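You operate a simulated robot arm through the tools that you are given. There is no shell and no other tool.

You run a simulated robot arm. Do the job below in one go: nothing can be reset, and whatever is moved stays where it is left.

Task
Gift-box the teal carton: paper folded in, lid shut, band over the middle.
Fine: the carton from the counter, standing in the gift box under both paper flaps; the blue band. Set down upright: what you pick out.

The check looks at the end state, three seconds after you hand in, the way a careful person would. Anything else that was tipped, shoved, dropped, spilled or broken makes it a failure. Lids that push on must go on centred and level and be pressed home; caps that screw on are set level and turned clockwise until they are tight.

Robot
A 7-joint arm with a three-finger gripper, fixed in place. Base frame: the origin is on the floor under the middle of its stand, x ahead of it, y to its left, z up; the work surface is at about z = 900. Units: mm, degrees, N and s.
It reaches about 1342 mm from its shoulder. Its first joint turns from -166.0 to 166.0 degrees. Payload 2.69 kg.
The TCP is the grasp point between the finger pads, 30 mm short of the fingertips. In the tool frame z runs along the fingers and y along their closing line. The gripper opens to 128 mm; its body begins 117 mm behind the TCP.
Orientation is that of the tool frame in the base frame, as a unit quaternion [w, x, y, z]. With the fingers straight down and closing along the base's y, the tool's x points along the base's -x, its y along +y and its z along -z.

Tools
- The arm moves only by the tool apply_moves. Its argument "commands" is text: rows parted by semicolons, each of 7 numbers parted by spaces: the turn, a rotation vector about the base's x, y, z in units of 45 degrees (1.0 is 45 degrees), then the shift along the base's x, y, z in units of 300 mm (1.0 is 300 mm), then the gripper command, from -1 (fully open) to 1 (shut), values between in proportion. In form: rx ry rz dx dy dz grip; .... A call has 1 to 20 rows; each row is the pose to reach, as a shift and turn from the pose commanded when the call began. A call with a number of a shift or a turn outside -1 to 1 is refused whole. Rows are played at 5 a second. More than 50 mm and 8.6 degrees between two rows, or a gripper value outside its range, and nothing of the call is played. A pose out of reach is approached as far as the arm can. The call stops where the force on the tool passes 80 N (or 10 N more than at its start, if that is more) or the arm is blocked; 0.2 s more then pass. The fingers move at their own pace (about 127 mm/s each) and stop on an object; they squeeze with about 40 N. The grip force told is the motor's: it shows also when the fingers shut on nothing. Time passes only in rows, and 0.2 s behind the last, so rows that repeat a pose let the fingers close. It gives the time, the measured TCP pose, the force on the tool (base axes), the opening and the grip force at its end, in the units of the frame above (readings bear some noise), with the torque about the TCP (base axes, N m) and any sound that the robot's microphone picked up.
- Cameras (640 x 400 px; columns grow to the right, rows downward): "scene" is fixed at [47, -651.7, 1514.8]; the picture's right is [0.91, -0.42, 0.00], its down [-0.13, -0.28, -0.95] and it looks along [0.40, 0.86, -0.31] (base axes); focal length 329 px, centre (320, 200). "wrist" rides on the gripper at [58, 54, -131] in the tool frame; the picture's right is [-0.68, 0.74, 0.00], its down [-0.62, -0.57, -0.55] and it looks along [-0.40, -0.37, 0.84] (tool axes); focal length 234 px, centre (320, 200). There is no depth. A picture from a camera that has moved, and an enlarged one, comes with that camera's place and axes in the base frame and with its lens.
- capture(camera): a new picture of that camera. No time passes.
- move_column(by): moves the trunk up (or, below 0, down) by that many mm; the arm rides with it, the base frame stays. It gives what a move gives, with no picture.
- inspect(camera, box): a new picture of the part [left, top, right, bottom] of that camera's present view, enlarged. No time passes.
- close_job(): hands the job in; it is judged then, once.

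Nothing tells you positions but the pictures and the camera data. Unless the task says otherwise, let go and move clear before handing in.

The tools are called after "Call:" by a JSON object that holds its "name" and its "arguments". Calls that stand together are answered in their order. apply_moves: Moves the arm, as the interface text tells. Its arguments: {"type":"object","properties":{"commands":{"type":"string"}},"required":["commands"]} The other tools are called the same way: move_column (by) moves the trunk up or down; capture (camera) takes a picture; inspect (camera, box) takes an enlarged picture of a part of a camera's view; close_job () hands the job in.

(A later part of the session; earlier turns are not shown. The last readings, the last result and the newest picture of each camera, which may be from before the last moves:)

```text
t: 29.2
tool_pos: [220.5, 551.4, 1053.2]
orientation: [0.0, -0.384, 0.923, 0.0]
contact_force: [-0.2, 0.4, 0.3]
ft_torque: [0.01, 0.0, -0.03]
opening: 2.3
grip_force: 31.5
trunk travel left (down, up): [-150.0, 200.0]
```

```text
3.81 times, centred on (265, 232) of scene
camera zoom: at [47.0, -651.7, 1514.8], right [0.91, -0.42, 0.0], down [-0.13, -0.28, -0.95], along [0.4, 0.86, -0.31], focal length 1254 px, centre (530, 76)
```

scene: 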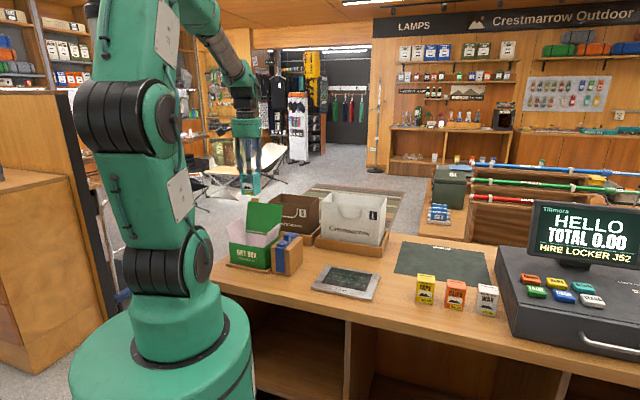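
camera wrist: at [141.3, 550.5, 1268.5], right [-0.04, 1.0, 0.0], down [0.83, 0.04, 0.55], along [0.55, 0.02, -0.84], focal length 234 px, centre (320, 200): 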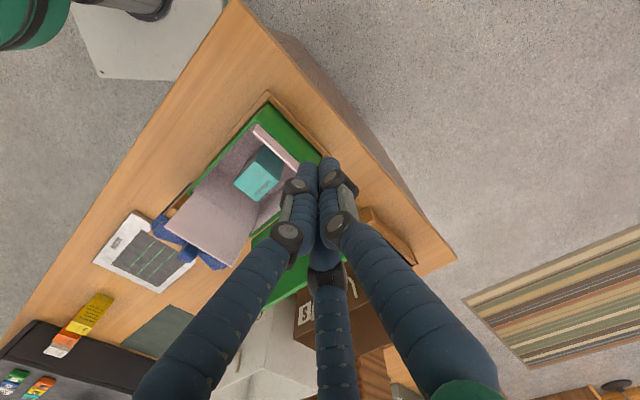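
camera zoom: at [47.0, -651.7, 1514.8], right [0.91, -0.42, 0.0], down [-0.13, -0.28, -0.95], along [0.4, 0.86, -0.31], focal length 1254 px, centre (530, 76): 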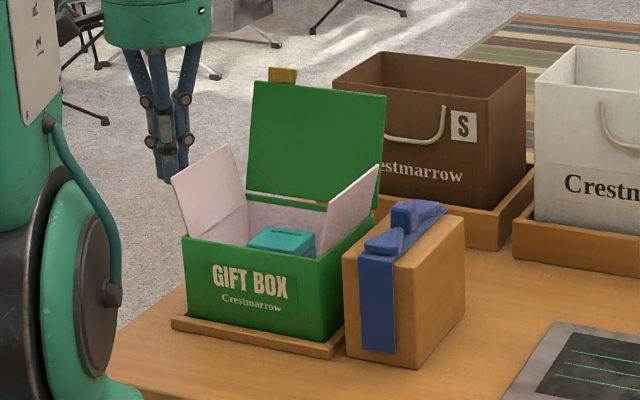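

Call:
{"name": "apply_moves", "arguments": {"commands": "0 0 0 0.025 -0.025 0 1; 0 0 0 0.05 -0.05 0 1; 0 0 0 0.075 -0.075 0 1; 0 0 0 0.1 -0.1 0 1; 0 0 0 0.12 -0.12 0 1; 0 0 0 0.12 -0.12 0 1"}}

Call:
{"name": "inspect", "arguments": {"camera": "wrist", "box": [180, 80, 380, 220]}}

Call:
{"name": "inspect", "arguments": {"camera": "scene", "box": [205, 180, 325, 285]}}

```text
t: 30.6
tool_pos: [254.1, 516.4, 1051.2]
orientation: [0.0, -0.383, 0.924, -0.001]
contact_force: [-0.2, 0.1, 0.0]
ft_torque: [0.03, 0.07, 0.0]
opening: 1.9
grip_force: 31.7
trunk travel left (down, up): [-150.0, 200.0]
```

```text
2.86 times, centred on (280, 150) of wrist
camera zoom: at [177.2, 512.6, 1182.1], right [-0.04, 1.0, 0.0], down [0.84, 0.04, 0.55], along [0.55, 0.02, -0.84], focal length 669 px, centre (434, 343)
```

zoom: 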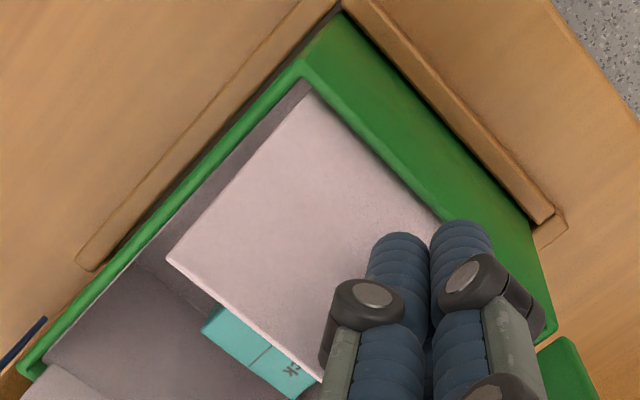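

```text
3.81 times, centred on (265, 232) of scene
camera zoom: at [47.0, -651.7, 1514.8], right [0.91, -0.42, 0.0], down [-0.13, -0.28, -0.95], along [0.4, 0.86, -0.31], focal length 1254 px, centre (530, 76)
```

zoom: 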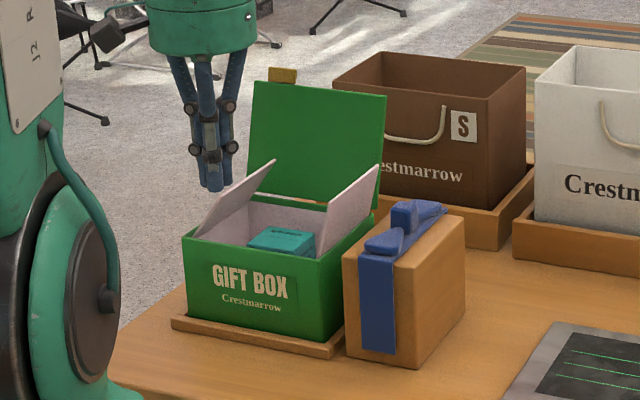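

Call:
{"name": "apply_moves", "arguments": {"commands": "0 0 0 0.0236 -0.0236 -0.03 1; 0 0 0 0.047 -0.047 -0.06 1; 0 0 0 0.066 -0.066 -0.1 1; 0 0 0 0.0825 -0.0825 -0.14 1; 0 0 0 0.0825 -0.0825 -0.17 1; 0 0 0 0.0825 -0.0825 -0.17 1"}}

Call:
{"name": "inspect", "arguments": {"camera": "wrist", "box": [180, 80, 380, 220]}}

Call:
{"name": "inspect", "arguments": {"camera": "scene", "box": [205, 180, 325, 285]}}

```text
t: 31.7
tool_pos: [279.9, 495.0, 1015.0]
orientation: [0.005, -0.383, 0.924, 0.005]
contact_force: [-6.2, -10.7, 39.0]
ft_torque: [-0.33, 0.49, 0.09]
opening: 5.9
grip_force: 31.9
trunk travel left (down, up): [-150.0, 200.0]
stopped in row 5: the force on the tool passed its limit at 101 N (the readings are from after the stop); the commanded pose is now the measured one
```

```text
2.86 times, centred on (280, 150) of wrist
camera zoom: at [202.1, 490.3, 1145.5], right [-0.04, 1.0, 0.01], down [0.83, 0.03, 0.55], along [0.55, 0.03, -0.83], focal length 669 px, centre (434, 343)
```

zoom: 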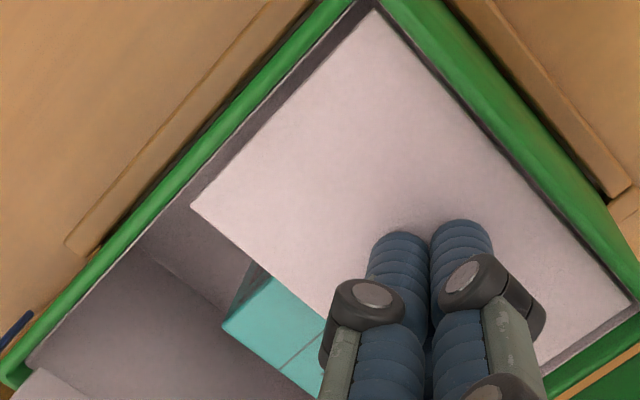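

```text
3.81 times, centred on (265, 232) of scene
camera zoom: at [47.0, -651.7, 1514.8], right [0.91, -0.42, 0.0], down [-0.13, -0.28, -0.95], along [0.4, 0.86, -0.31], focal length 1254 px, centre (530, 76)
```

zoom: 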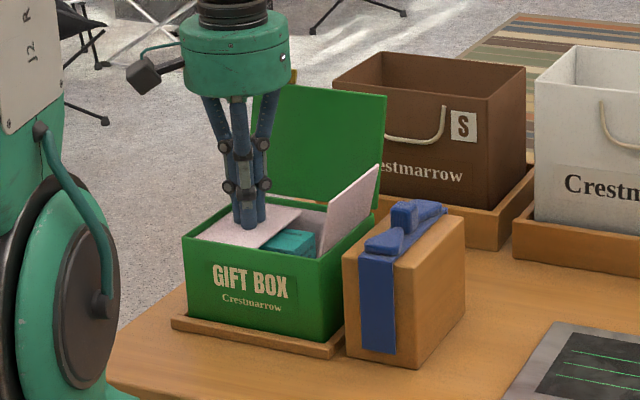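

The flap is folded flat onto the carton, and the arm stopped on contact force. Lifting off to see whether it stays.

Call:
{"name": "apply_moves", "arguments": {"commands": "0 0 0 0 0 0.02 1; 0 0 0 0 0 0.06 1; 0 0 0 0 0 0.16 1; 0 0 0 0 0 0.3 1; 0 0 0 0 0 0.45 1; 0 0 0 0 0 0.45 1"}}

Call:
{"name": "inspect", "arguments": {"camera": "wrist", "box": [180, 40, 380, 220]}}

Call:
{"name": "inspect", "arguments": {"camera": "scene", "box": [205, 180, 325, 285]}}

```text
t: 33.1
tool_pos: [284.1, 495.8, 1145.4]
orientation: [0.003, -0.383, 0.924, 0.004]
contact_force: [-0.9, -0.4, 0.3]
ft_torque: [0.06, -0.06, -0.03]
opening: 2.0
grip_force: 31.3
trunk travel left (down, up): [-150.0, 200.0]
```

```text
2.22 times, centred on (280, 130) of wrist
camera zoom: at [205.2, 490.2, 1275.7], right [-0.04, 1.0, 0.01], down [0.83, 0.03, 0.55], along [0.55, 0.03, -0.83], focal length 520 px, centre (409, 356)
```

zoom: 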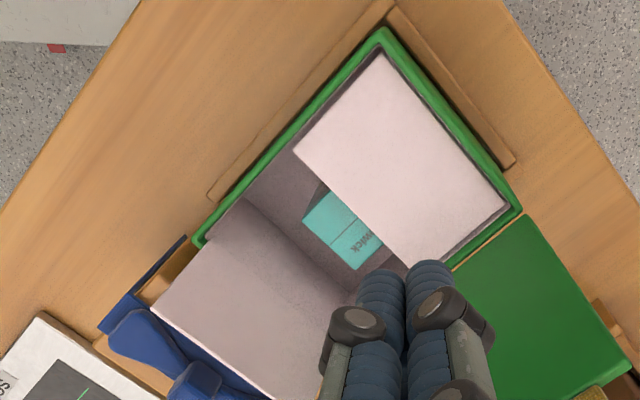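

```text
3.81 times, centred on (265, 232) of scene
camera zoom: at [47.0, -651.7, 1514.8], right [0.91, -0.42, 0.0], down [-0.13, -0.28, -0.95], along [0.4, 0.86, -0.31], focal length 1254 px, centre (530, 76)
```

zoom: 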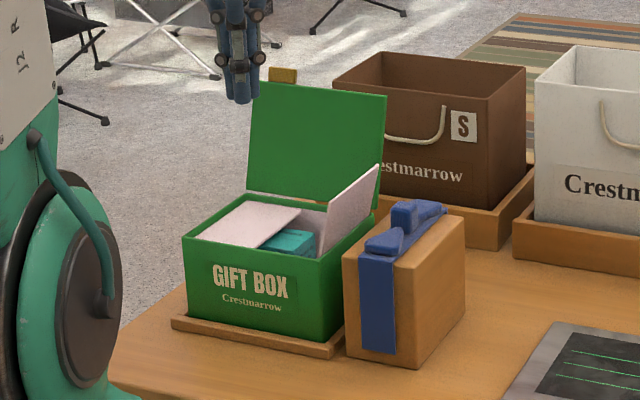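

The left flap stays folded. Before doing the right flap I need exact bow and block heights, so I'll move the camera over the block and correct the slight tool tilt.

Call:
{"name": "apply_moves", "arguments": {"commands": "-0.0124 0.0032 0 0.05 -0.05 0.12 1; -0.0124 0.0032 0 0.14 -0.15 0.2 1; -0.0124 0.0032 0 0.25 -0.27 0.25 1; -0.0124 0.0032 0 0.353 -0.4 0.25 1; -0.0124 0.0032 0 0.353 -0.4 0.25 1; -0.0124 0.0032 0 0.353 -0.4 0.25 1"}}

Call:
{"name": "capture", "arguments": {"camera": "wrist"}}

Call:
{"name": "inspect", "arguments": {"camera": "wrist", "box": [240, 30, 420, 165]}}

```text
refused: row 3 steps farther than a row can; nothing moved
```

```text
taken
camera wrist: at [205.2, 490.2, 1275.7], right [-0.04, 1.0, 0.01], down [0.83, 0.03, 0.55], along [0.55, 0.03, -0.83], focal length 234 px, centre (320, 200)
```

wrist: 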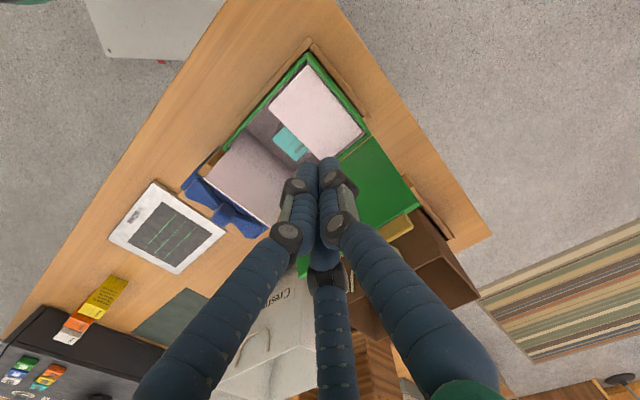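

```text
2.96 times, centred on (330, 98) of wrist
camera zoom: at [205.2, 490.2, 1275.7], right [-0.04, 1.0, 0.01], down [0.83, 0.03, 0.55], along [0.55, 0.03, -0.83], focal length 694 px, centre (290, 504)
```

zoom: 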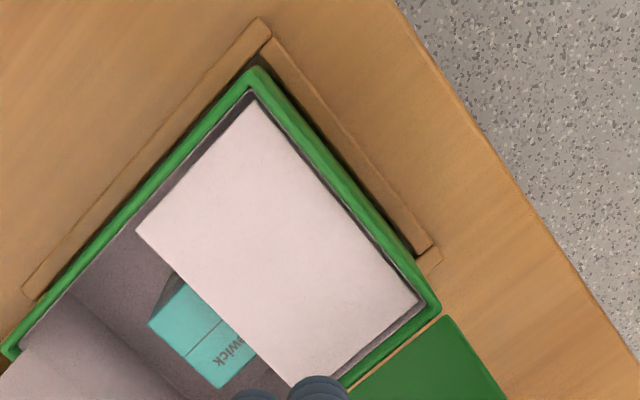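

Call:
{"name": "apply_moves", "arguments": {"commands": "-0.0124 0.0032 0 0.04 -0.04 0.12 1; -0.0124 0.0032 0 0.12 -0.13 0.2 1; -0.0124 0.0032 0 0.2 -0.22 0.25 1; -0.0124 0.0032 0 0.28 -0.31 0.25 1; -0.0124 0.0032 0 0.353 -0.4 0.25 1; -0.0124 0.0032 0 0.353 -0.4 0.25 1; -0.0124 0.0032 0 0.353 -0.4 0.25 1"}}

Call:
{"name": "capture", "arguments": {"camera": "wrist"}}

Call:
{"name": "inspect", "arguments": {"camera": "wrist", "box": [240, 30, 420, 165]}}

```text
t: 34.7
tool_pos: [386.7, 376.7, 1221.6]
orientation: [0.0, -0.383, 0.924, -0.001]
contact_force: [0.9, 0.7, -0.5]
ft_torque: [0.01, 0.01, 0.03]
opening: 1.9
grip_force: 30.9
trunk travel left (down, up): [-150.0, 200.0]
```

```text
taken
camera wrist: at [309.0, 373.1, 1352.5], right [-0.04, 1.0, 0.0], down [0.84, 0.04, 0.55], along [0.55, 0.02, -0.84], focal length 234 px, centre (320, 200)
```

wrist: 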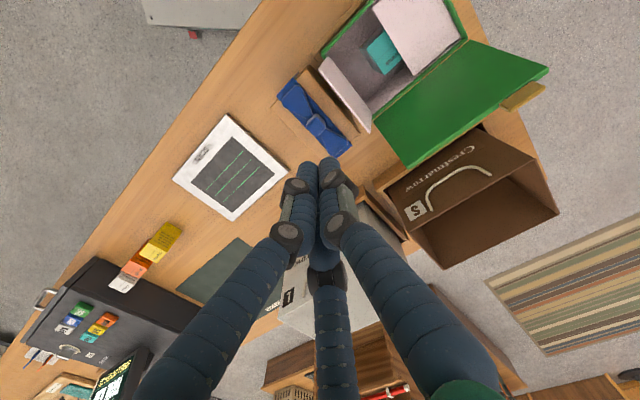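

```text
2.96 times, centred on (330, 98) of wrist
camera zoom: at [309.0, 373.1, 1352.5], right [-0.04, 1.0, 0.0], down [0.84, 0.04, 0.55], along [0.55, 0.02, -0.84], focal length 694 px, centre (290, 504)
```

zoom: 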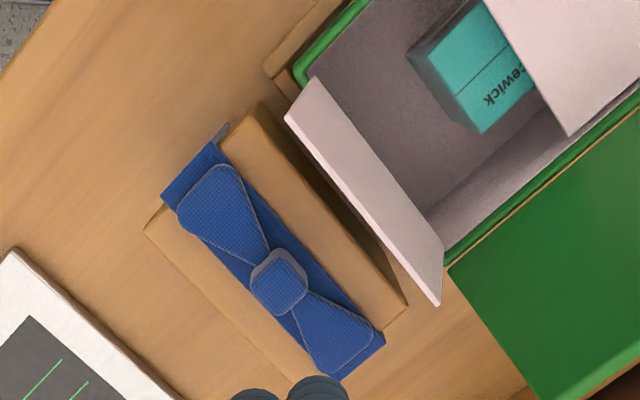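

Call:
{"name": "inspect", "arguments": {"camera": "wrist", "box": [265, 55, 385, 160]}}

Call:
{"name": "inspect", "arguments": {"camera": "scene", "box": [260, 220, 310, 285]}}

```text
3.81 times, centred on (325, 108) of wrist
camera zoom: at [309.0, 373.1, 1352.5], right [-0.04, 1.0, 0.0], down [0.84, 0.04, 0.55], along [0.55, 0.02, -0.84], focal length 892 px, centre (301, 552)
```

zoom: 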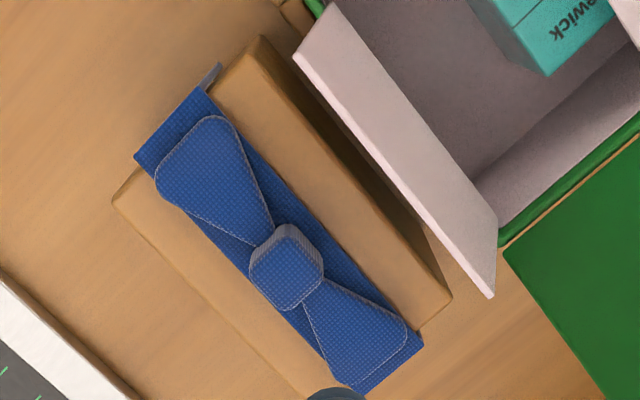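

```text
6.15 times, centred on (285, 252) of scene
camera zoom: at [47.0, -651.7, 1514.8], right [0.91, -0.42, 0.0], down [-0.13, -0.28, -0.95], along [0.4, 0.86, -0.31], focal length 2026 px, centre (535, -123)
```

zoom: 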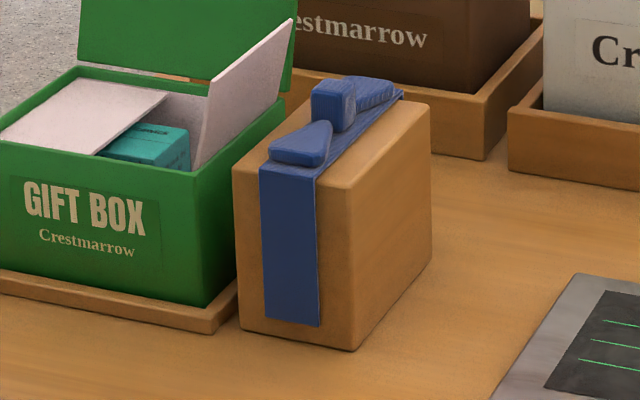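

The geometry is now consistent. The band strip is centred at e1≈20, e2≈547, in line with the box, the block top is near 998 and the knot top near 1025. The right flap's tip is at e1≈-29, z≈1048, so I'll lower the closed fist to just above bow height between the bow and the flap.

Call:
{"name": "apply_moves", "arguments": {"commands": "0 0 0 -0.03 -0.005 -0.1 1; 0 0 0 -0.0637 -0.0087 -0.2 1; 0 0 0 -0.0637 -0.0087 -0.33 1; 0 0 0 -0.0637 -0.0087 -0.4 1; 0 0 0 -0.0637 -0.0087 -0.45 1; 0 0 0 -0.0637 -0.0087 -0.45 1; 0 0 0 -0.0637 -0.0087 -0.45 1"}}

Call:
{"name": "inspect", "arguments": {"camera": "wrist", "box": [220, 20, 420, 220]}}

Call:
{"name": "inspect", "arguments": {"camera": "scene", "box": [225, 180, 325, 285]}}

```text
t: 36.3
tool_pos: [368.8, 375.4, 1087.8]
orientation: [0.001, -0.383, 0.924, 0.0]
contact_force: [0.1, -0.3, 0.7]
ft_torque: [0.03, 0.01, 0.01]
opening: 2.1
grip_force: 31.9
trunk travel left (down, up): [-150.0, 200.0]
```

```text
2.00 times, centred on (320, 120) of wrist
camera zoom: at [289.9, 371.4, 1217.8], right [-0.04, 1.0, 0.0], down [0.84, 0.04, 0.55], along [0.55, 0.02, -0.84], focal length 468 px, centre (320, 360)
```

zoom: 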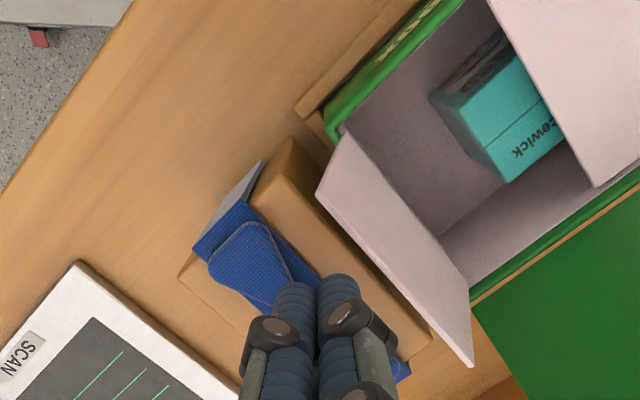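

```text
3.81 times, centred on (275, 232) of scene
camera zoom: at [47.0, -651.7, 1514.8], right [0.91, -0.42, 0.0], down [-0.13, -0.28, -0.95], along [0.4, 0.86, -0.31], focal length 1254 px, centre (491, 76)
```

zoom: 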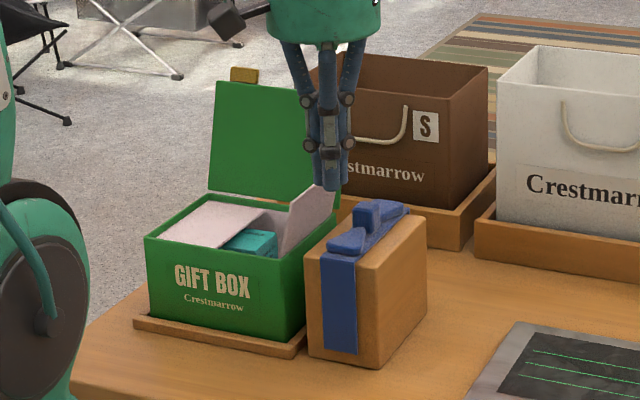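

Call:
{"name": "inspect", "arguments": {"camera": "scene", "box": [292, 215, 332, 255]}}

Call:
{"name": "inspect", "arguments": {"camera": "scene", "box": [290, 205, 350, 265]}}

```text
10.00 times, centred on (312, 235) of scene
camera zoom: at [47.0, -651.7, 1514.8], right [0.91, -0.42, 0.0], down [-0.13, -0.28, -0.95], along [0.4, 0.86, -0.31], focal length 3292 px, centre (400, -150)
```

zoom: 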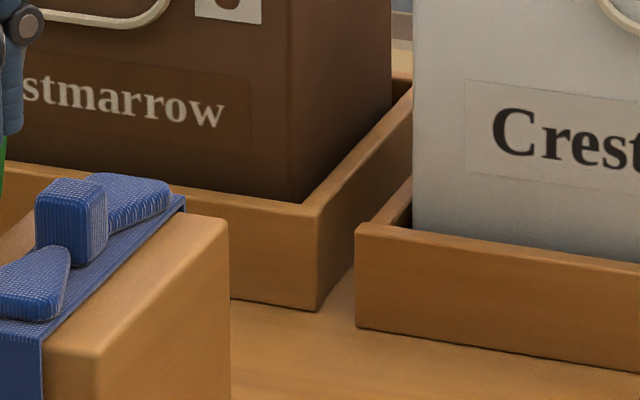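

```text
6.67 times, centred on (320, 235) of scene
camera zoom: at [47.0, -651.7, 1514.8], right [0.91, -0.42, 0.0], down [-0.13, -0.28, -0.95], along [0.4, 0.86, -0.31], focal length 2195 px, centre (320, -33)
```

zoom: 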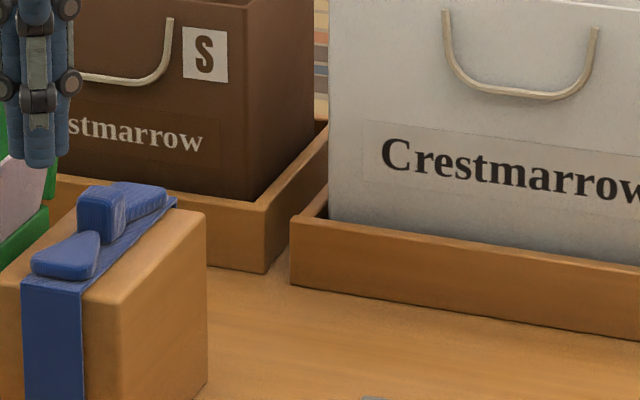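

The knot stands about 23 mm above the strip, well clear of my offset. Lowering to push height and pushing the right flap inward.

Call:
{"name": "apply_moves", "arguments": {"commands": "0 0 0 0 0 -0.04 1; 0 0 0 0 0 -0.075 1; 0 0 0 0 0 -0.075 1; 0 0 0 -0.025 0.025 -0.075 1; 0 0 0 -0.05 0.05 -0.075 1; 0 0 0 -0.075 0.075 -0.075 1; 0 0 0 -0.1 0.1 -0.075 1; 0 0 0 -0.1 0.1 -0.075 1"}}

Call:
{"name": "inspect", "arguments": {"camera": "wrist", "box": [220, 20, 420, 220]}}

Call:
{"name": "inspect", "arguments": {"camera": "scene", "box": [225, 180, 325, 285]}}

```text
t: 38.1
tool_pos: [339.1, 405.2, 1061.5]
orientation: [0.0, -0.383, 0.924, -0.001]
contact_force: [0.2, 0.9, -0.6]
ft_torque: [0.0, 0.01, -0.01]
opening: 2.0
grip_force: 31.3
trunk travel left (down, up): [-150.0, 200.0]
```

```text
2.00 times, centred on (320, 120) of wrist
camera zoom: at [259.6, 401.1, 1193.8], right [-0.04, 1.0, 0.0], down [0.84, 0.04, 0.55], along [0.55, 0.02, -0.84], focal length 468 px, centre (320, 360)
```

zoom: 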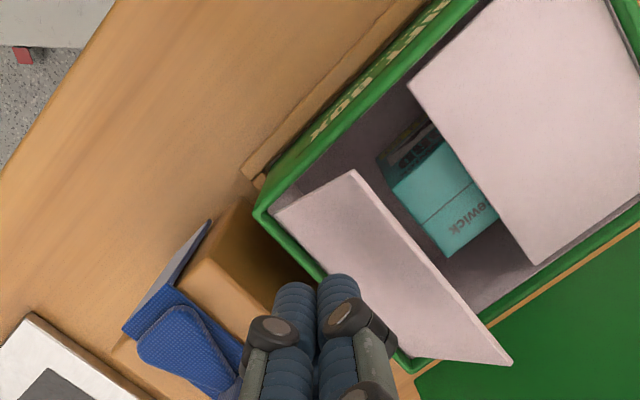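

```text
3.81 times, centred on (275, 232) of scene
camera zoom: at [47.0, -651.7, 1514.8], right [0.91, -0.42, 0.0], down [-0.13, -0.28, -0.95], along [0.4, 0.86, -0.31], focal length 1254 px, centre (491, 76)
```

zoom: 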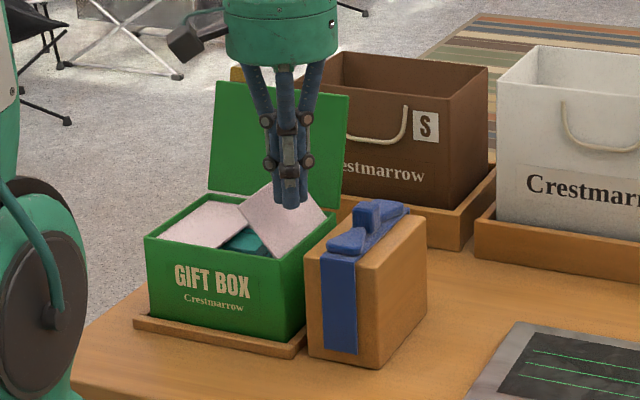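

Call:
{"name": "apply_moves", "arguments": {"commands": "0 0 0 -0.0236 0.0236 -0.03 1; 0 0 0 -0.047 0.047 -0.06 1; 0 0 0 -0.066 0.066 -0.1 1; 0 0 0 -0.08 0.08 -0.125 1; 0 0 0 -0.08 0.08 -0.135 1; 0 0 0 -0.08 0.08 -0.14 1; 0 0 0 -0.08 0.08 -0.14 1"}}

Call:
{"name": "inspect", "arguments": {"camera": "wrist", "box": [220, 20, 420, 220]}}

Call:
{"name": "inspect", "arguments": {"camera": "scene", "box": [225, 180, 325, 285]}}

```text
t: 39.7
tool_pos: [314.3, 429.2, 1022.0]
orientation: [0.001, -0.383, 0.924, 0.0]
contact_force: [-0.3, -1.4, 0.1]
ft_torque: [-0.04, 0.0, -0.01]
opening: 2.2
grip_force: 31.4
trunk travel left (down, up): [-150.0, 200.0]
```

```text
2.00 times, centred on (320, 120) of wrist
camera zoom: at [236.3, 424.6, 1152.8], right [-0.04, 1.0, 0.0], down [0.84, 0.04, 0.55], along [0.55, 0.02, -0.84], focal length 468 px, centre (320, 360)
```

zoom: 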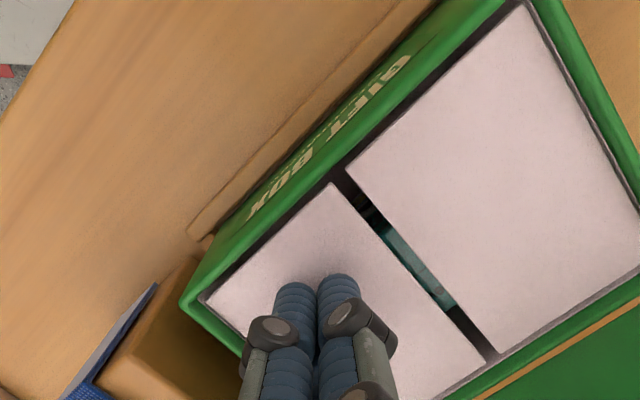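

```text
3.81 times, centred on (275, 232) of scene
camera zoom: at [47.0, -651.7, 1514.8], right [0.91, -0.42, 0.0], down [-0.13, -0.28, -0.95], along [0.4, 0.86, -0.31], focal length 1254 px, centre (491, 76)
```

zoom: 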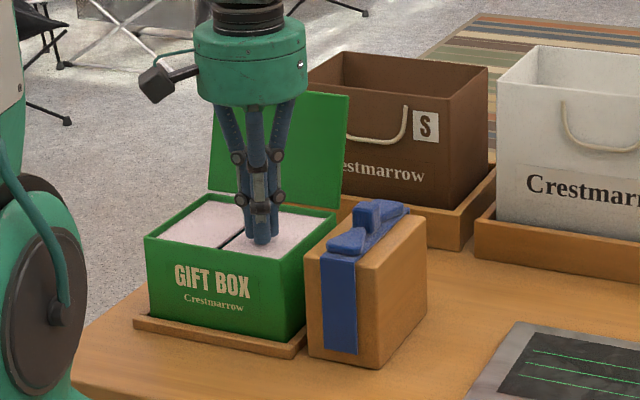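

Both flaps are flat over the carton. Raising clear to confirm they stay, then going over the lid's top edge to get behind it.

Call:
{"name": "apply_moves", "arguments": {"commands": "0 0 0 0 0 0.05 1; 0 0 0 0 0 0.15 1; 0 0 0 0 0 0.3 1; 0 0 0 0 0 0.45 1; 0 0 0 0 0 0.6 1; 0 0 0 0 0 0.7 1; 0 0 0 0 0 0.7 1"}}

Call:
{"name": "capture", "arguments": {"camera": "wrist"}}

Call:
{"name": "inspect", "arguments": {"camera": "wrist", "box": [220, 20, 460, 190]}}

Call:
{"name": "inspect", "arguments": {"camera": "scene", "box": [225, 180, 325, 285]}}

```text
t: 41.3
tool_pos: [312.2, 426.3, 1231.8]
orientation: [0.0, -0.382, 0.924, -0.001]
contact_force: [-0.7, -0.3, -0.3]
ft_torque: [0.03, 0.02, -0.01]
opening: 2.2
grip_force: 31.7
trunk travel left (down, up): [-150.0, 200.0]
```

```text
taken
camera wrist: at [234.4, 422.6, 1363.0], right [-0.04, 1.0, 0.0], down [0.84, 0.04, 0.55], along [0.55, 0.02, -0.84], focal length 234 px, centre (320, 200)
```

wrist: 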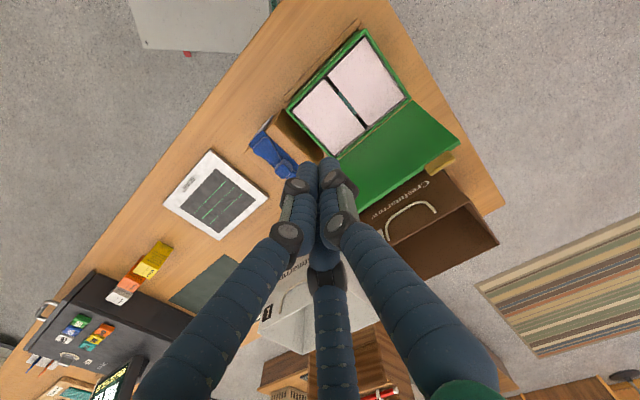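

```text
2.35 times, centred on (340, 105) of wrist
camera zoom: at [234.4, 422.6, 1363.0], right [-0.04, 1.0, 0.0], down [0.84, 0.04, 0.55], along [0.55, 0.02, -0.84], focal length 551 px, centre (273, 424)
```

zoom: 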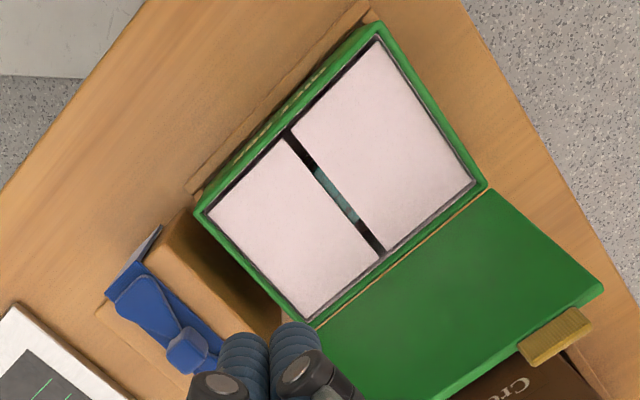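

```text
3.81 times, centred on (275, 232) of scene
camera zoom: at [47.0, -651.7, 1514.8], right [0.91, -0.42, 0.0], down [-0.13, -0.28, -0.95], along [0.4, 0.86, -0.31], focal length 1254 px, centre (491, 76)
```

zoom: 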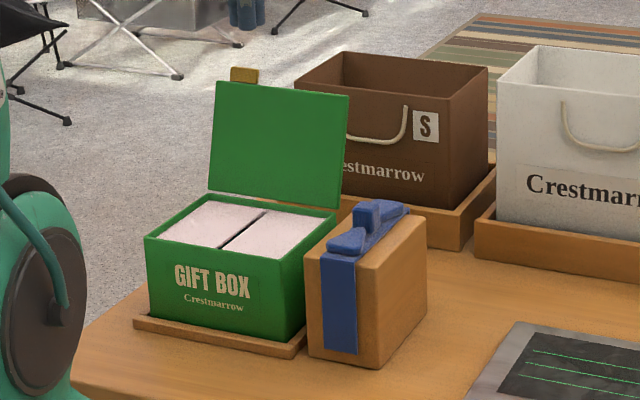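

The flaps hold. Moving over the lid to about 30 mm behind its top edge and down to pushing height.

Call:
{"name": "apply_moves", "arguments": {"commands": "0 0 0 0.066 0.108 0 1; 0 0 0 0.131 0.216 0 1; 0 0 0 0.197 0.324 0 1; 0 0 0 0.263 0.432 0 1; 0 0 0 0.263 0.432 0 1; 0 0 0 0.263 0.432 -0.1 1; 0 0 0 0.263 0.432 -0.2 1; 0 0 0 0.263 0.432 -0.2 1"}}

Call:
{"name": "capture", "arguments": {"camera": "wrist"}}

Call:
{"name": "inspect", "arguments": {"camera": "scene", "box": [215, 150, 335, 285]}}

```text
t: 43.1
tool_pos: [393.9, 556.9, 1172.5]
orientation: [0.0, -0.383, 0.924, -0.001]
contact_force: [0.1, -0.1, -0.4]
ft_torque: [-0.04, 0.05, -0.01]
opening: 2.1
grip_force: 30.9
trunk travel left (down, up): [-150.0, 200.0]
```

```text
taken
camera wrist: at [316.1, 553.2, 1304.7], right [-0.04, 1.0, 0.0], down [0.84, 0.04, 0.55], along [0.55, 0.02, -0.84], focal length 234 px, centre (320, 200)
```

wrist: 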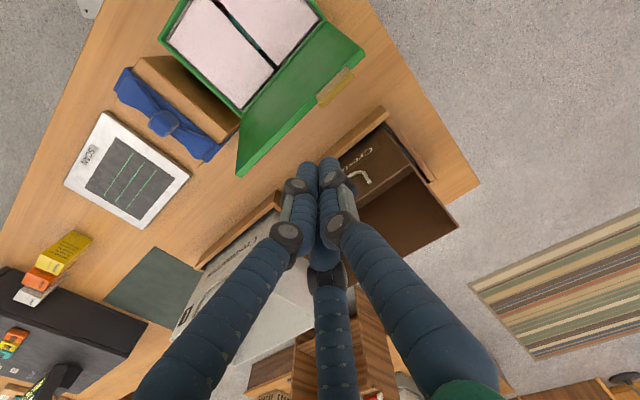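

```text
2.96 times, centred on (275, 218) of scene
camera zoom: at [47.0, -651.7, 1514.8], right [0.91, -0.42, 0.0], down [-0.13, -0.28, -0.95], along [0.4, 0.86, -0.31], focal length 976 px, centre (453, 148)
```

zoom: 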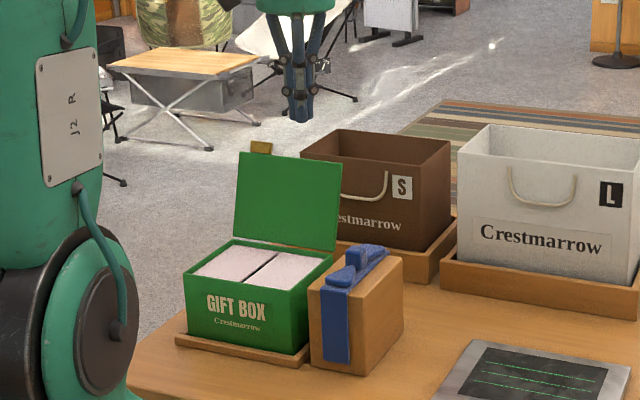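

Call:
{"name": "inspect", "arguments": {"camera": "wrist", "box": [220, 40, 460, 220]}}

```text
2.22 times, centred on (340, 130) of wrist
camera zoom: at [316.1, 553.2, 1304.7], right [-0.04, 1.0, 0.0], down [0.84, 0.04, 0.55], along [0.55, 0.02, -0.84], focal length 520 px, centre (276, 356)
```

zoom: 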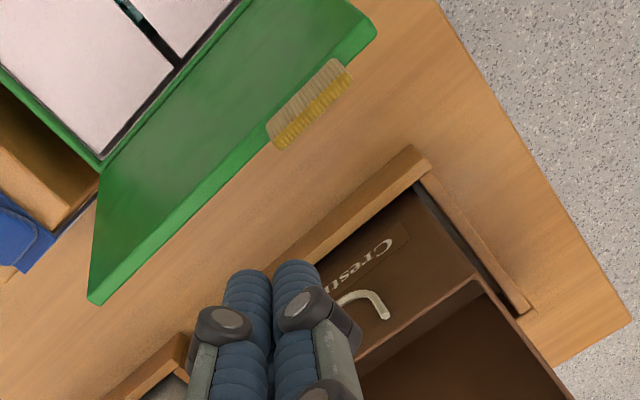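

Clear space between lid and bag (bag front is at e2≈750). Descending behind the lid, then pushing it forward.

Call:
{"name": "apply_moves", "arguments": {"commands": "0 0 0 0 0 -0.1 1; 0 0 0 0 0 -0.2 1; 0 0 0 0 0 -0.225 1; 0 0 0 0 0 -0.225 1; 0 0 0 -0.035 -0.035 -0.225 1; 0 0 0 -0.07 -0.07 -0.225 1; 0 0 0 -0.105 -0.105 -0.225 1; 0 0 0 -0.14 -0.14 -0.225 1; 0 0 0 -0.14 -0.14 -0.225 1"}}

Call:
{"name": "capture", "arguments": {"camera": "wrist"}}

Call:
{"name": "inspect", "arguments": {"camera": "scene", "box": [215, 150, 335, 285]}}

```text
t: 45.1
tool_pos: [350.2, 514.6, 1105.3]
orientation: [0.0, -0.384, 0.923, 0.001]
contact_force: [-0.6, -0.7, -0.8]
ft_torque: [0.01, -0.02, 0.0]
opening: 2.0
grip_force: 31.9
trunk travel left (down, up): [-150.0, 200.0]
```

```text
taken
camera wrist: at [272.5, 510.8, 1236.3], right [-0.04, 1.0, 0.0], down [0.83, 0.04, 0.55], along [0.55, 0.02, -0.84], focal length 234 px, centre (320, 200)
```

wrist: 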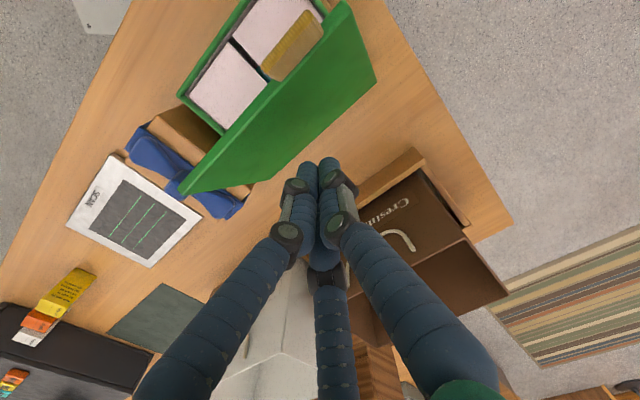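

```text
2.96 times, centred on (275, 218) of scene
camera zoom: at [47.0, -651.7, 1514.8], right [0.91, -0.42, 0.0], down [-0.13, -0.28, -0.95], along [0.4, 0.86, -0.31], focal length 976 px, centre (453, 148)
```

zoom: 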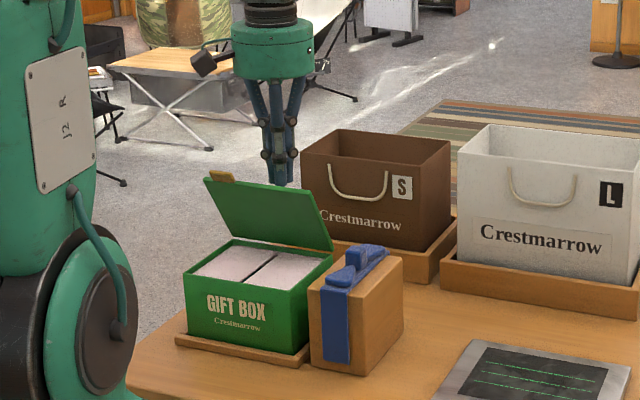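

Call:
{"name": "apply_moves", "arguments": {"commands": "0 0 0 -0.04 -0.04 0 1; 0 0 0 -0.0754 -0.0754 -0.01 1; 0 0 0 -0.1226 -0.1226 -0.05 1; 0 0 0 -0.1697 -0.1697 -0.1 1; 0 0 0 -0.1933 -0.1933 -0.15 1; 0 0 0 -0.205 -0.205 -0.2 1; 0 0 0 -0.205 -0.205 -0.2 1"}}

Call:
{"name": "capture", "arguments": {"camera": "wrist"}}

Call:
{"name": "inspect", "arguments": {"camera": "scene", "box": [215, 150, 335, 285]}}

```text
t: 46.7
tool_pos: [289.0, 453.9, 1043.4]
orientation: [0.0, -0.382, 0.924, 0.0]
contact_force: [0.4, -1.0, 0.0]
ft_torque: [0.0, 0.0, 0.01]
opening: 2.0
grip_force: 31.8
trunk travel left (down, up): [-150.0, 200.0]
```

```text
taken
camera wrist: at [211.3, 450.9, 1173.6], right [-0.04, 1.0, 0.0], down [0.84, 0.04, 0.55], along [0.55, 0.02, -0.84], focal length 234 px, centre (320, 200)
```

wrist: 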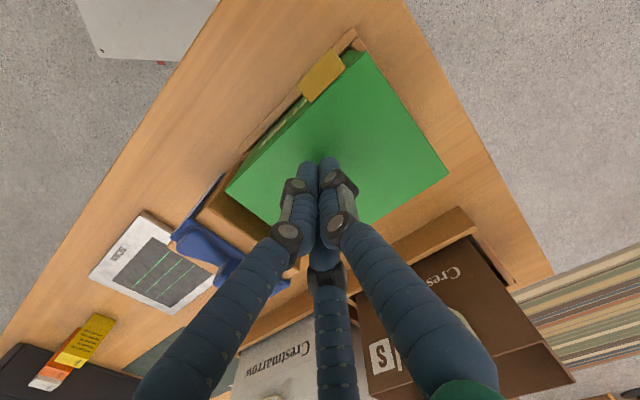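

```text
2.96 times, centred on (275, 218) of scene
camera zoom: at [47.0, -651.7, 1514.8], right [0.91, -0.42, 0.0], down [-0.13, -0.28, -0.95], along [0.4, 0.86, -0.31], focal length 976 px, centre (453, 148)
```

zoom: 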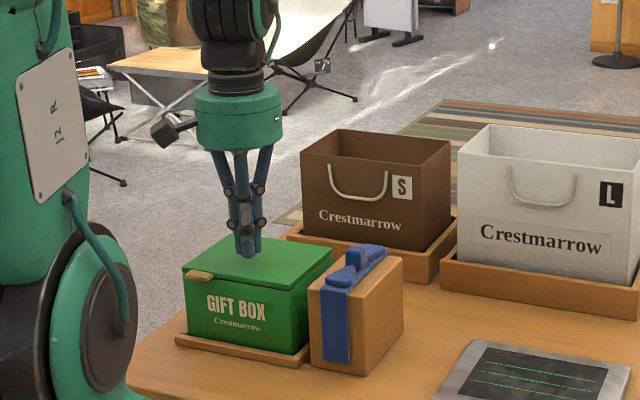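

The lid has come down. Now pressing it home gently in small steps at the middle, nearer the front.

Call:
{"name": "apply_moves", "arguments": {"commands": "0 0 0 0 0 -0.015 1; 0 0 0 0 0 -0.025 1; 0 0 0 0 0 -0.03 1; 0 0 0 0 0 -0.03 1"}}

Call:
{"name": "apply_moves", "arguments": {"commands": "0 0 0 0 0 -0.008 1; 0 0 0 0 0 -0.013 1; 0 0 0 0 0 -0.013 1"}}

```text
t: 47.7
tool_pos: [288.3, 454.0, 1034.7]
orientation: [0.0, -0.382, 0.924, 0.0]
contact_force: [0.0, 0.2, 0.4]
ft_torque: [-0.02, -0.02, -0.01]
opening: 1.8
grip_force: 30.9
trunk travel left (down, up): [-150.0, 200.0]
```

```text
t: 48.5
tool_pos: [290.4, 453.5, 1030.4]
orientation: [-0.001, -0.384, 0.924, -0.001]
contact_force: [0.0, 0.4, 0.2]
ft_torque: [-0.03, 0.01, 0.03]
opening: 2.2
grip_force: 31.1
trunk travel left (down, up): [-150.0, 200.0]
```

Call:
{"name": "apply_moves", "arguments": {"commands": "0 0 0 0 0 -0.007 1; 0 0 0 0 0 -0.01 1; 0 0 0 0 0 -0.01 1"}}

Call:
{"name": "inspect", "arguments": {"camera": "scene", "box": [225, 200, 305, 285]}}

Call:
{"name": "inspect", "arguments": {"camera": "wrist", "box": [220, 20, 460, 220]}}

```text
t: 49.3
tool_pos: [289.8, 453.5, 1030.4]
orientation: [0.0, -0.382, 0.924, 0.001]
contact_force: [-4.4, -2.5, 19.2]
ft_torque: [0.06, 0.03, 0.02]
opening: 5.9
grip_force: 30.8
trunk travel left (down, up): [-150.0, 200.0]
```

```text
4.71 times, centred on (265, 242) of scene
camera zoom: at [47.0, -651.7, 1514.8], right [0.91, -0.42, 0.0], down [-0.13, -0.28, -0.95], along [0.4, 0.86, -0.31], focal length 1549 px, centre (579, 0)
```

zoom: 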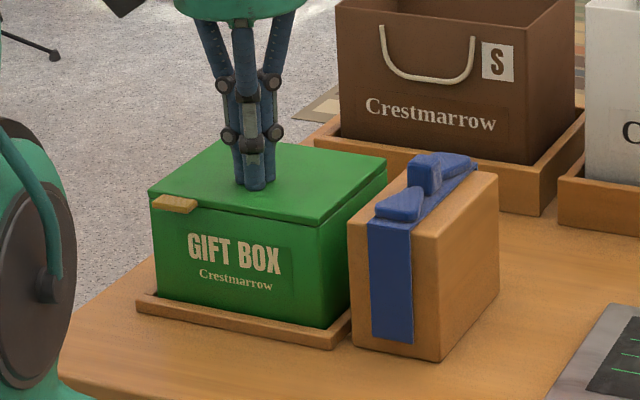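

```text
2.00 times, centred on (340, 120) of wrist
camera zoom: at [211.5, 450.2, 1160.7], right [-0.04, 1.0, 0.0], down [0.83, 0.04, 0.55], along [0.55, 0.02, -0.84], focal length 468 px, centre (280, 360)
```

zoom: 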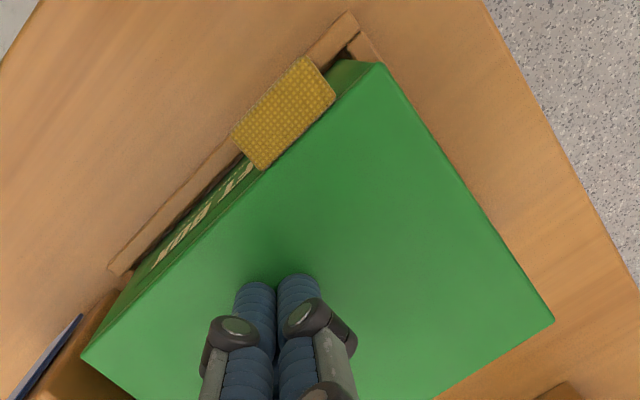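

Call:
{"name": "apply_moves", "arguments": {"commands": "0 0 0 0 0 -0.005 1; 0 0 0 0 0 -0.009 1; 0 0 0 0 0 -0.009 1; 0 0 0 0 0 -0.009 1"}}

Call:
{"name": "apply_moves", "arguments": {"commands": "0 0 0 0 0 0.02 1; 0 0 0 0 0 0.06 1; 0 0 0 0 0 0.18 1; 0 0 0 0 0 0.33 1; 0 0 0 0 0 0.48 1; 0 0 0 0 0 0.6 1; 0 0 0 0 0 0.6 1"}}

Call:
{"name": "capture", "arguments": {"camera": "wrist"}}

Call:
{"name": "inspect", "arguments": {"camera": "scene", "box": [225, 200, 305, 285]}}

```text
t: 50.3
tool_pos: [288.8, 454.5, 1029.1]
orientation: [0.002, -0.383, 0.924, 0.001]
contact_force: [-3.3, 1.3, 56.1]
ft_torque: [0.27, -0.39, -0.01]
opening: 5.9
grip_force: 31.2
trunk travel left (down, up): [-150.0, 200.0]
```

```text
t: 51.9
tool_pos: [290.1, 450.4, 1208.4]
orientation: [0.0, -0.383, 0.924, -0.001]
contact_force: [0.4, 0.4, 0.5]
ft_torque: [0.05, -0.03, 0.0]
opening: 1.9
grip_force: 31.3
trunk travel left (down, up): [-150.0, 200.0]
```

```text
taken
camera wrist: at [212.5, 447.0, 1338.6], right [-0.04, 1.0, 0.0], down [0.83, 0.04, 0.55], along [0.55, 0.02, -0.84], focal length 234 px, centre (320, 200)
```

wrist: 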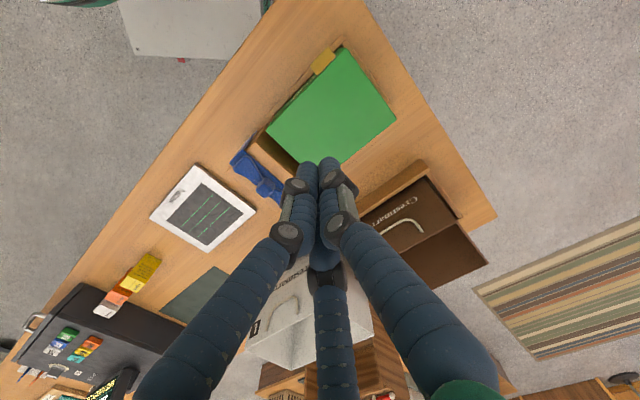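

```text
4.71 times, centred on (265, 242) of scene
camera zoom: at [47.0, -651.7, 1514.8], right [0.91, -0.42, 0.0], down [-0.13, -0.28, -0.95], along [0.4, 0.86, -0.31], focal length 1549 px, centre (579, 0)
```

zoom: 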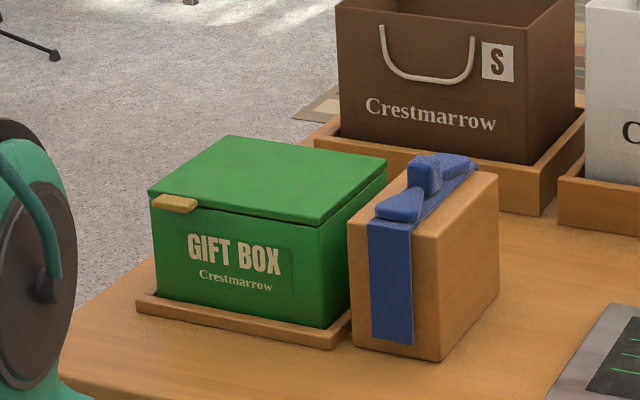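

The lid is shut and pressed home, with its top at z≈999 and level. Next is the band: I'll move over the bow with fingers half open for a close look at the knot.

Call:
{"name": "apply_moves", "arguments": {"commands": "0 0 0 0.09 -0.065 -0.02 0.2; 0 0 0 0.18 -0.13 -0.06 0.2; 0 0 0 0.27 -0.195 -0.12 0.2; 0 0 0 0.361 -0.261 -0.2 0.2; 0 0 0 0.361 -0.261 -0.225 0.2; 0 0 0 0.361 -0.261 -0.225 0.2; 0 0 0 0.361 -0.261 -0.225 0.2"}}

Call:
{"name": "capture", "arguments": {"camera": "wrist"}}

Call:
{"name": "inspect", "arguments": {"camera": "wrist", "box": [220, 60, 420, 220]}}

Call:
{"name": "inspect", "arguments": {"camera": "scene", "box": [255, 170, 335, 265]}}

```text
t: 53.5
tool_pos: [398.0, 373.7, 1137.2]
orientation: [0.0, -0.383, 0.924, -0.001]
contact_force: [0.0, 0.2, 0.9]
ft_torque: [-0.01, 0.0, 0.0]
opening: 51.1
grip_force: 0.0
trunk travel left (down, up): [-150.0, 200.0]
```

```text
taken
camera wrist: at [319.8, 371.2, 1267.6], right [-0.04, 1.0, 0.0], down [0.84, 0.04, 0.55], along [0.55, 0.02, -0.84], focal length 234 px, centre (320, 200)
```

wrist: 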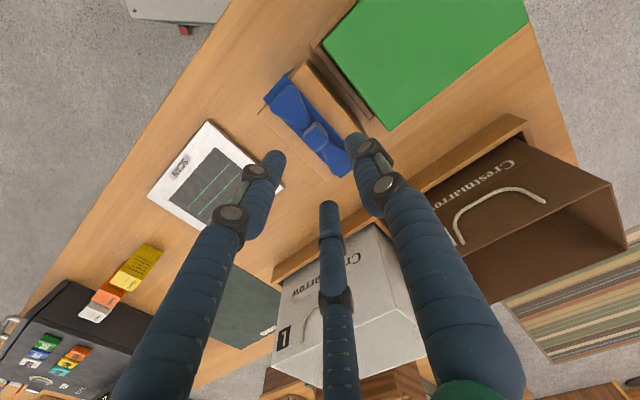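

```text
2.50 times, centred on (320, 140) of wrist
camera zoom: at [319.8, 371.2, 1267.6], right [-0.04, 1.0, 0.0], down [0.84, 0.04, 0.55], along [0.55, 0.02, -0.84], focal length 585 px, centre (320, 350)
```

zoom: 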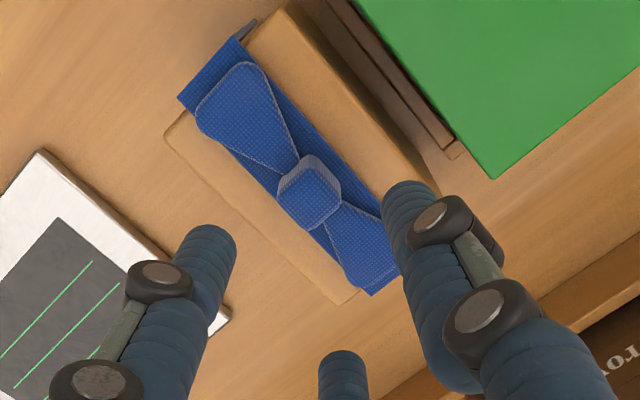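

```text
4.21 times, centred on (295, 218) of scene
camera zoom: at [47.0, -651.7, 1514.8], right [0.91, -0.42, 0.0], down [-0.13, -0.28, -0.95], along [0.4, 0.86, -0.31], focal length 1386 px, centre (425, 126)
```

zoom: 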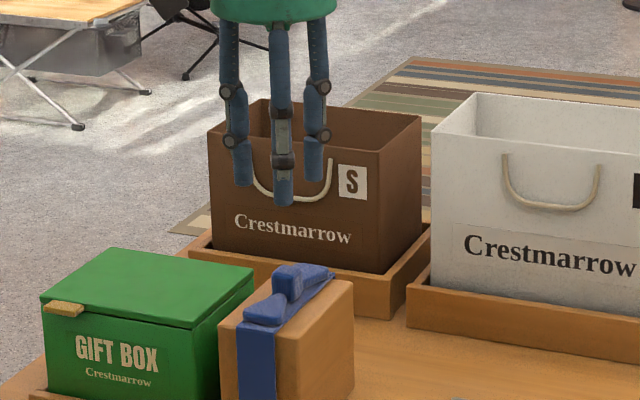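

Call:
{"name": "inspect", "arguments": {"camera": "wrist", "box": [270, 90, 370, 170]}}

```text
5.00 times, centred on (320, 130) of wrist
camera zoom: at [319.8, 371.2, 1267.6], right [-0.04, 1.0, 0.0], down [0.84, 0.04, 0.55], along [0.55, 0.02, -0.84], focal length 1171 px, centre (320, 550)
```

zoom: 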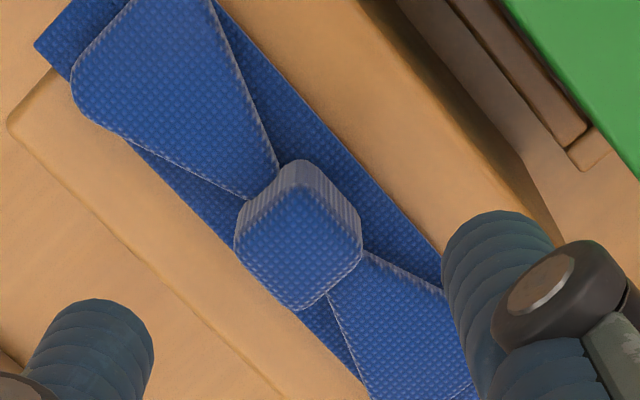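

Call:
{"name": "apply_moves", "arguments": {"commands": "0 0 0 0.0093 -0.0157 -0.1 0.2; 0 0 0 0.0093 -0.0157 -0.2 0.2; 0 0 0 0.0093 -0.0157 -0.27 0.2; 0 0 0 0.0093 -0.0157 -0.295 0.2; 0 0 0 0.0093 -0.0157 -0.295 0.2; 0 0 0 0.0093 -0.0157 -0.295 0.2"}}

Call:
{"name": "inspect", "arguments": {"camera": "wrist", "box": [240, 100, 420, 230]}}

Call:
{"name": "inspect", "arguments": {"camera": "scene", "box": [265, 200, 325, 265]}}

```text
t: 54.9
tool_pos: [401.8, 370.0, 1049.9]
orientation: [0.001, -0.383, 0.924, -0.001]
contact_force: [0.0, -0.7, 0.5]
ft_torque: [0.0, -0.02, 0.02]
opening: 51.2
grip_force: 0.1
trunk travel left (down, up): [-150.0, 200.0]
```

```text
3.08 times, centred on (330, 165) of wrist
camera zoom: at [323.4, 366.0, 1180.3], right [-0.04, 1.0, 0.0], down [0.84, 0.04, 0.55], along [0.55, 0.02, -0.84], focal length 720 px, centre (289, 308)
```

zoom: 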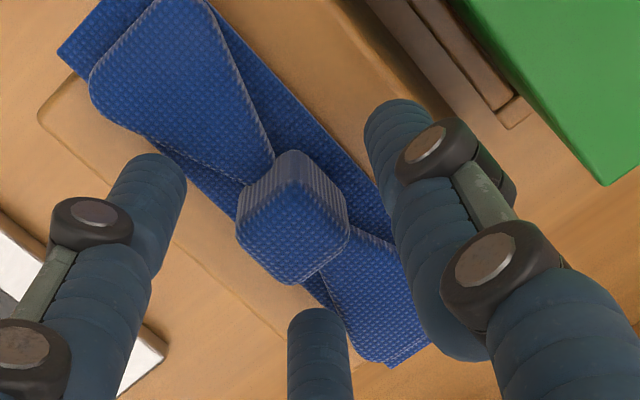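

```text
6.15 times, centred on (295, 232) of scene
camera zoom: at [47.0, -651.7, 1514.8], right [0.91, -0.42, 0.0], down [-0.13, -0.28, -0.95], along [0.4, 0.86, -0.31], focal length 2026 px, centre (474, 0)
```

zoom: 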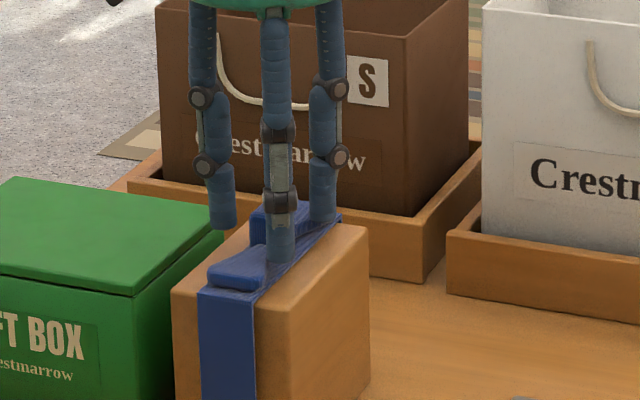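

The tool axis is centred on the knot. Lowering a few more millimetres, then closing.

Call:
{"name": "apply_moves", "arguments": {"commands": "0 0 0 0 0 -0.01 0.2; 0 0 0 0 0 -0.02 0.2; 0 0 0 0 0 -0.02 0.2"}}

Call:
{"name": "inspect", "arguments": {"camera": "scene", "box": [275, 215, 315, 255]}}

```text
t: 55.7
tool_pos: [401.5, 369.7, 1043.4]
orientation: [0.0, -0.383, 0.924, -0.001]
contact_force: [-0.5, -0.1, 0.4]
ft_torque: [-0.02, -0.01, 0.01]
opening: 51.2
grip_force: 0.2
trunk travel left (down, up): [-150.0, 200.0]
```

```text
10.00 times, centred on (295, 235) of scene
camera zoom: at [47.0, -651.7, 1514.8], right [0.91, -0.42, 0.0], down [-0.13, -0.28, -0.95], along [0.4, 0.86, -0.31], focal length 3292 px, centre (570, -150)
```

zoom: 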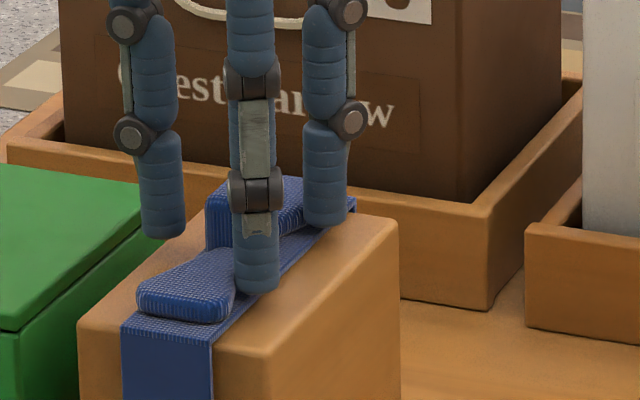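

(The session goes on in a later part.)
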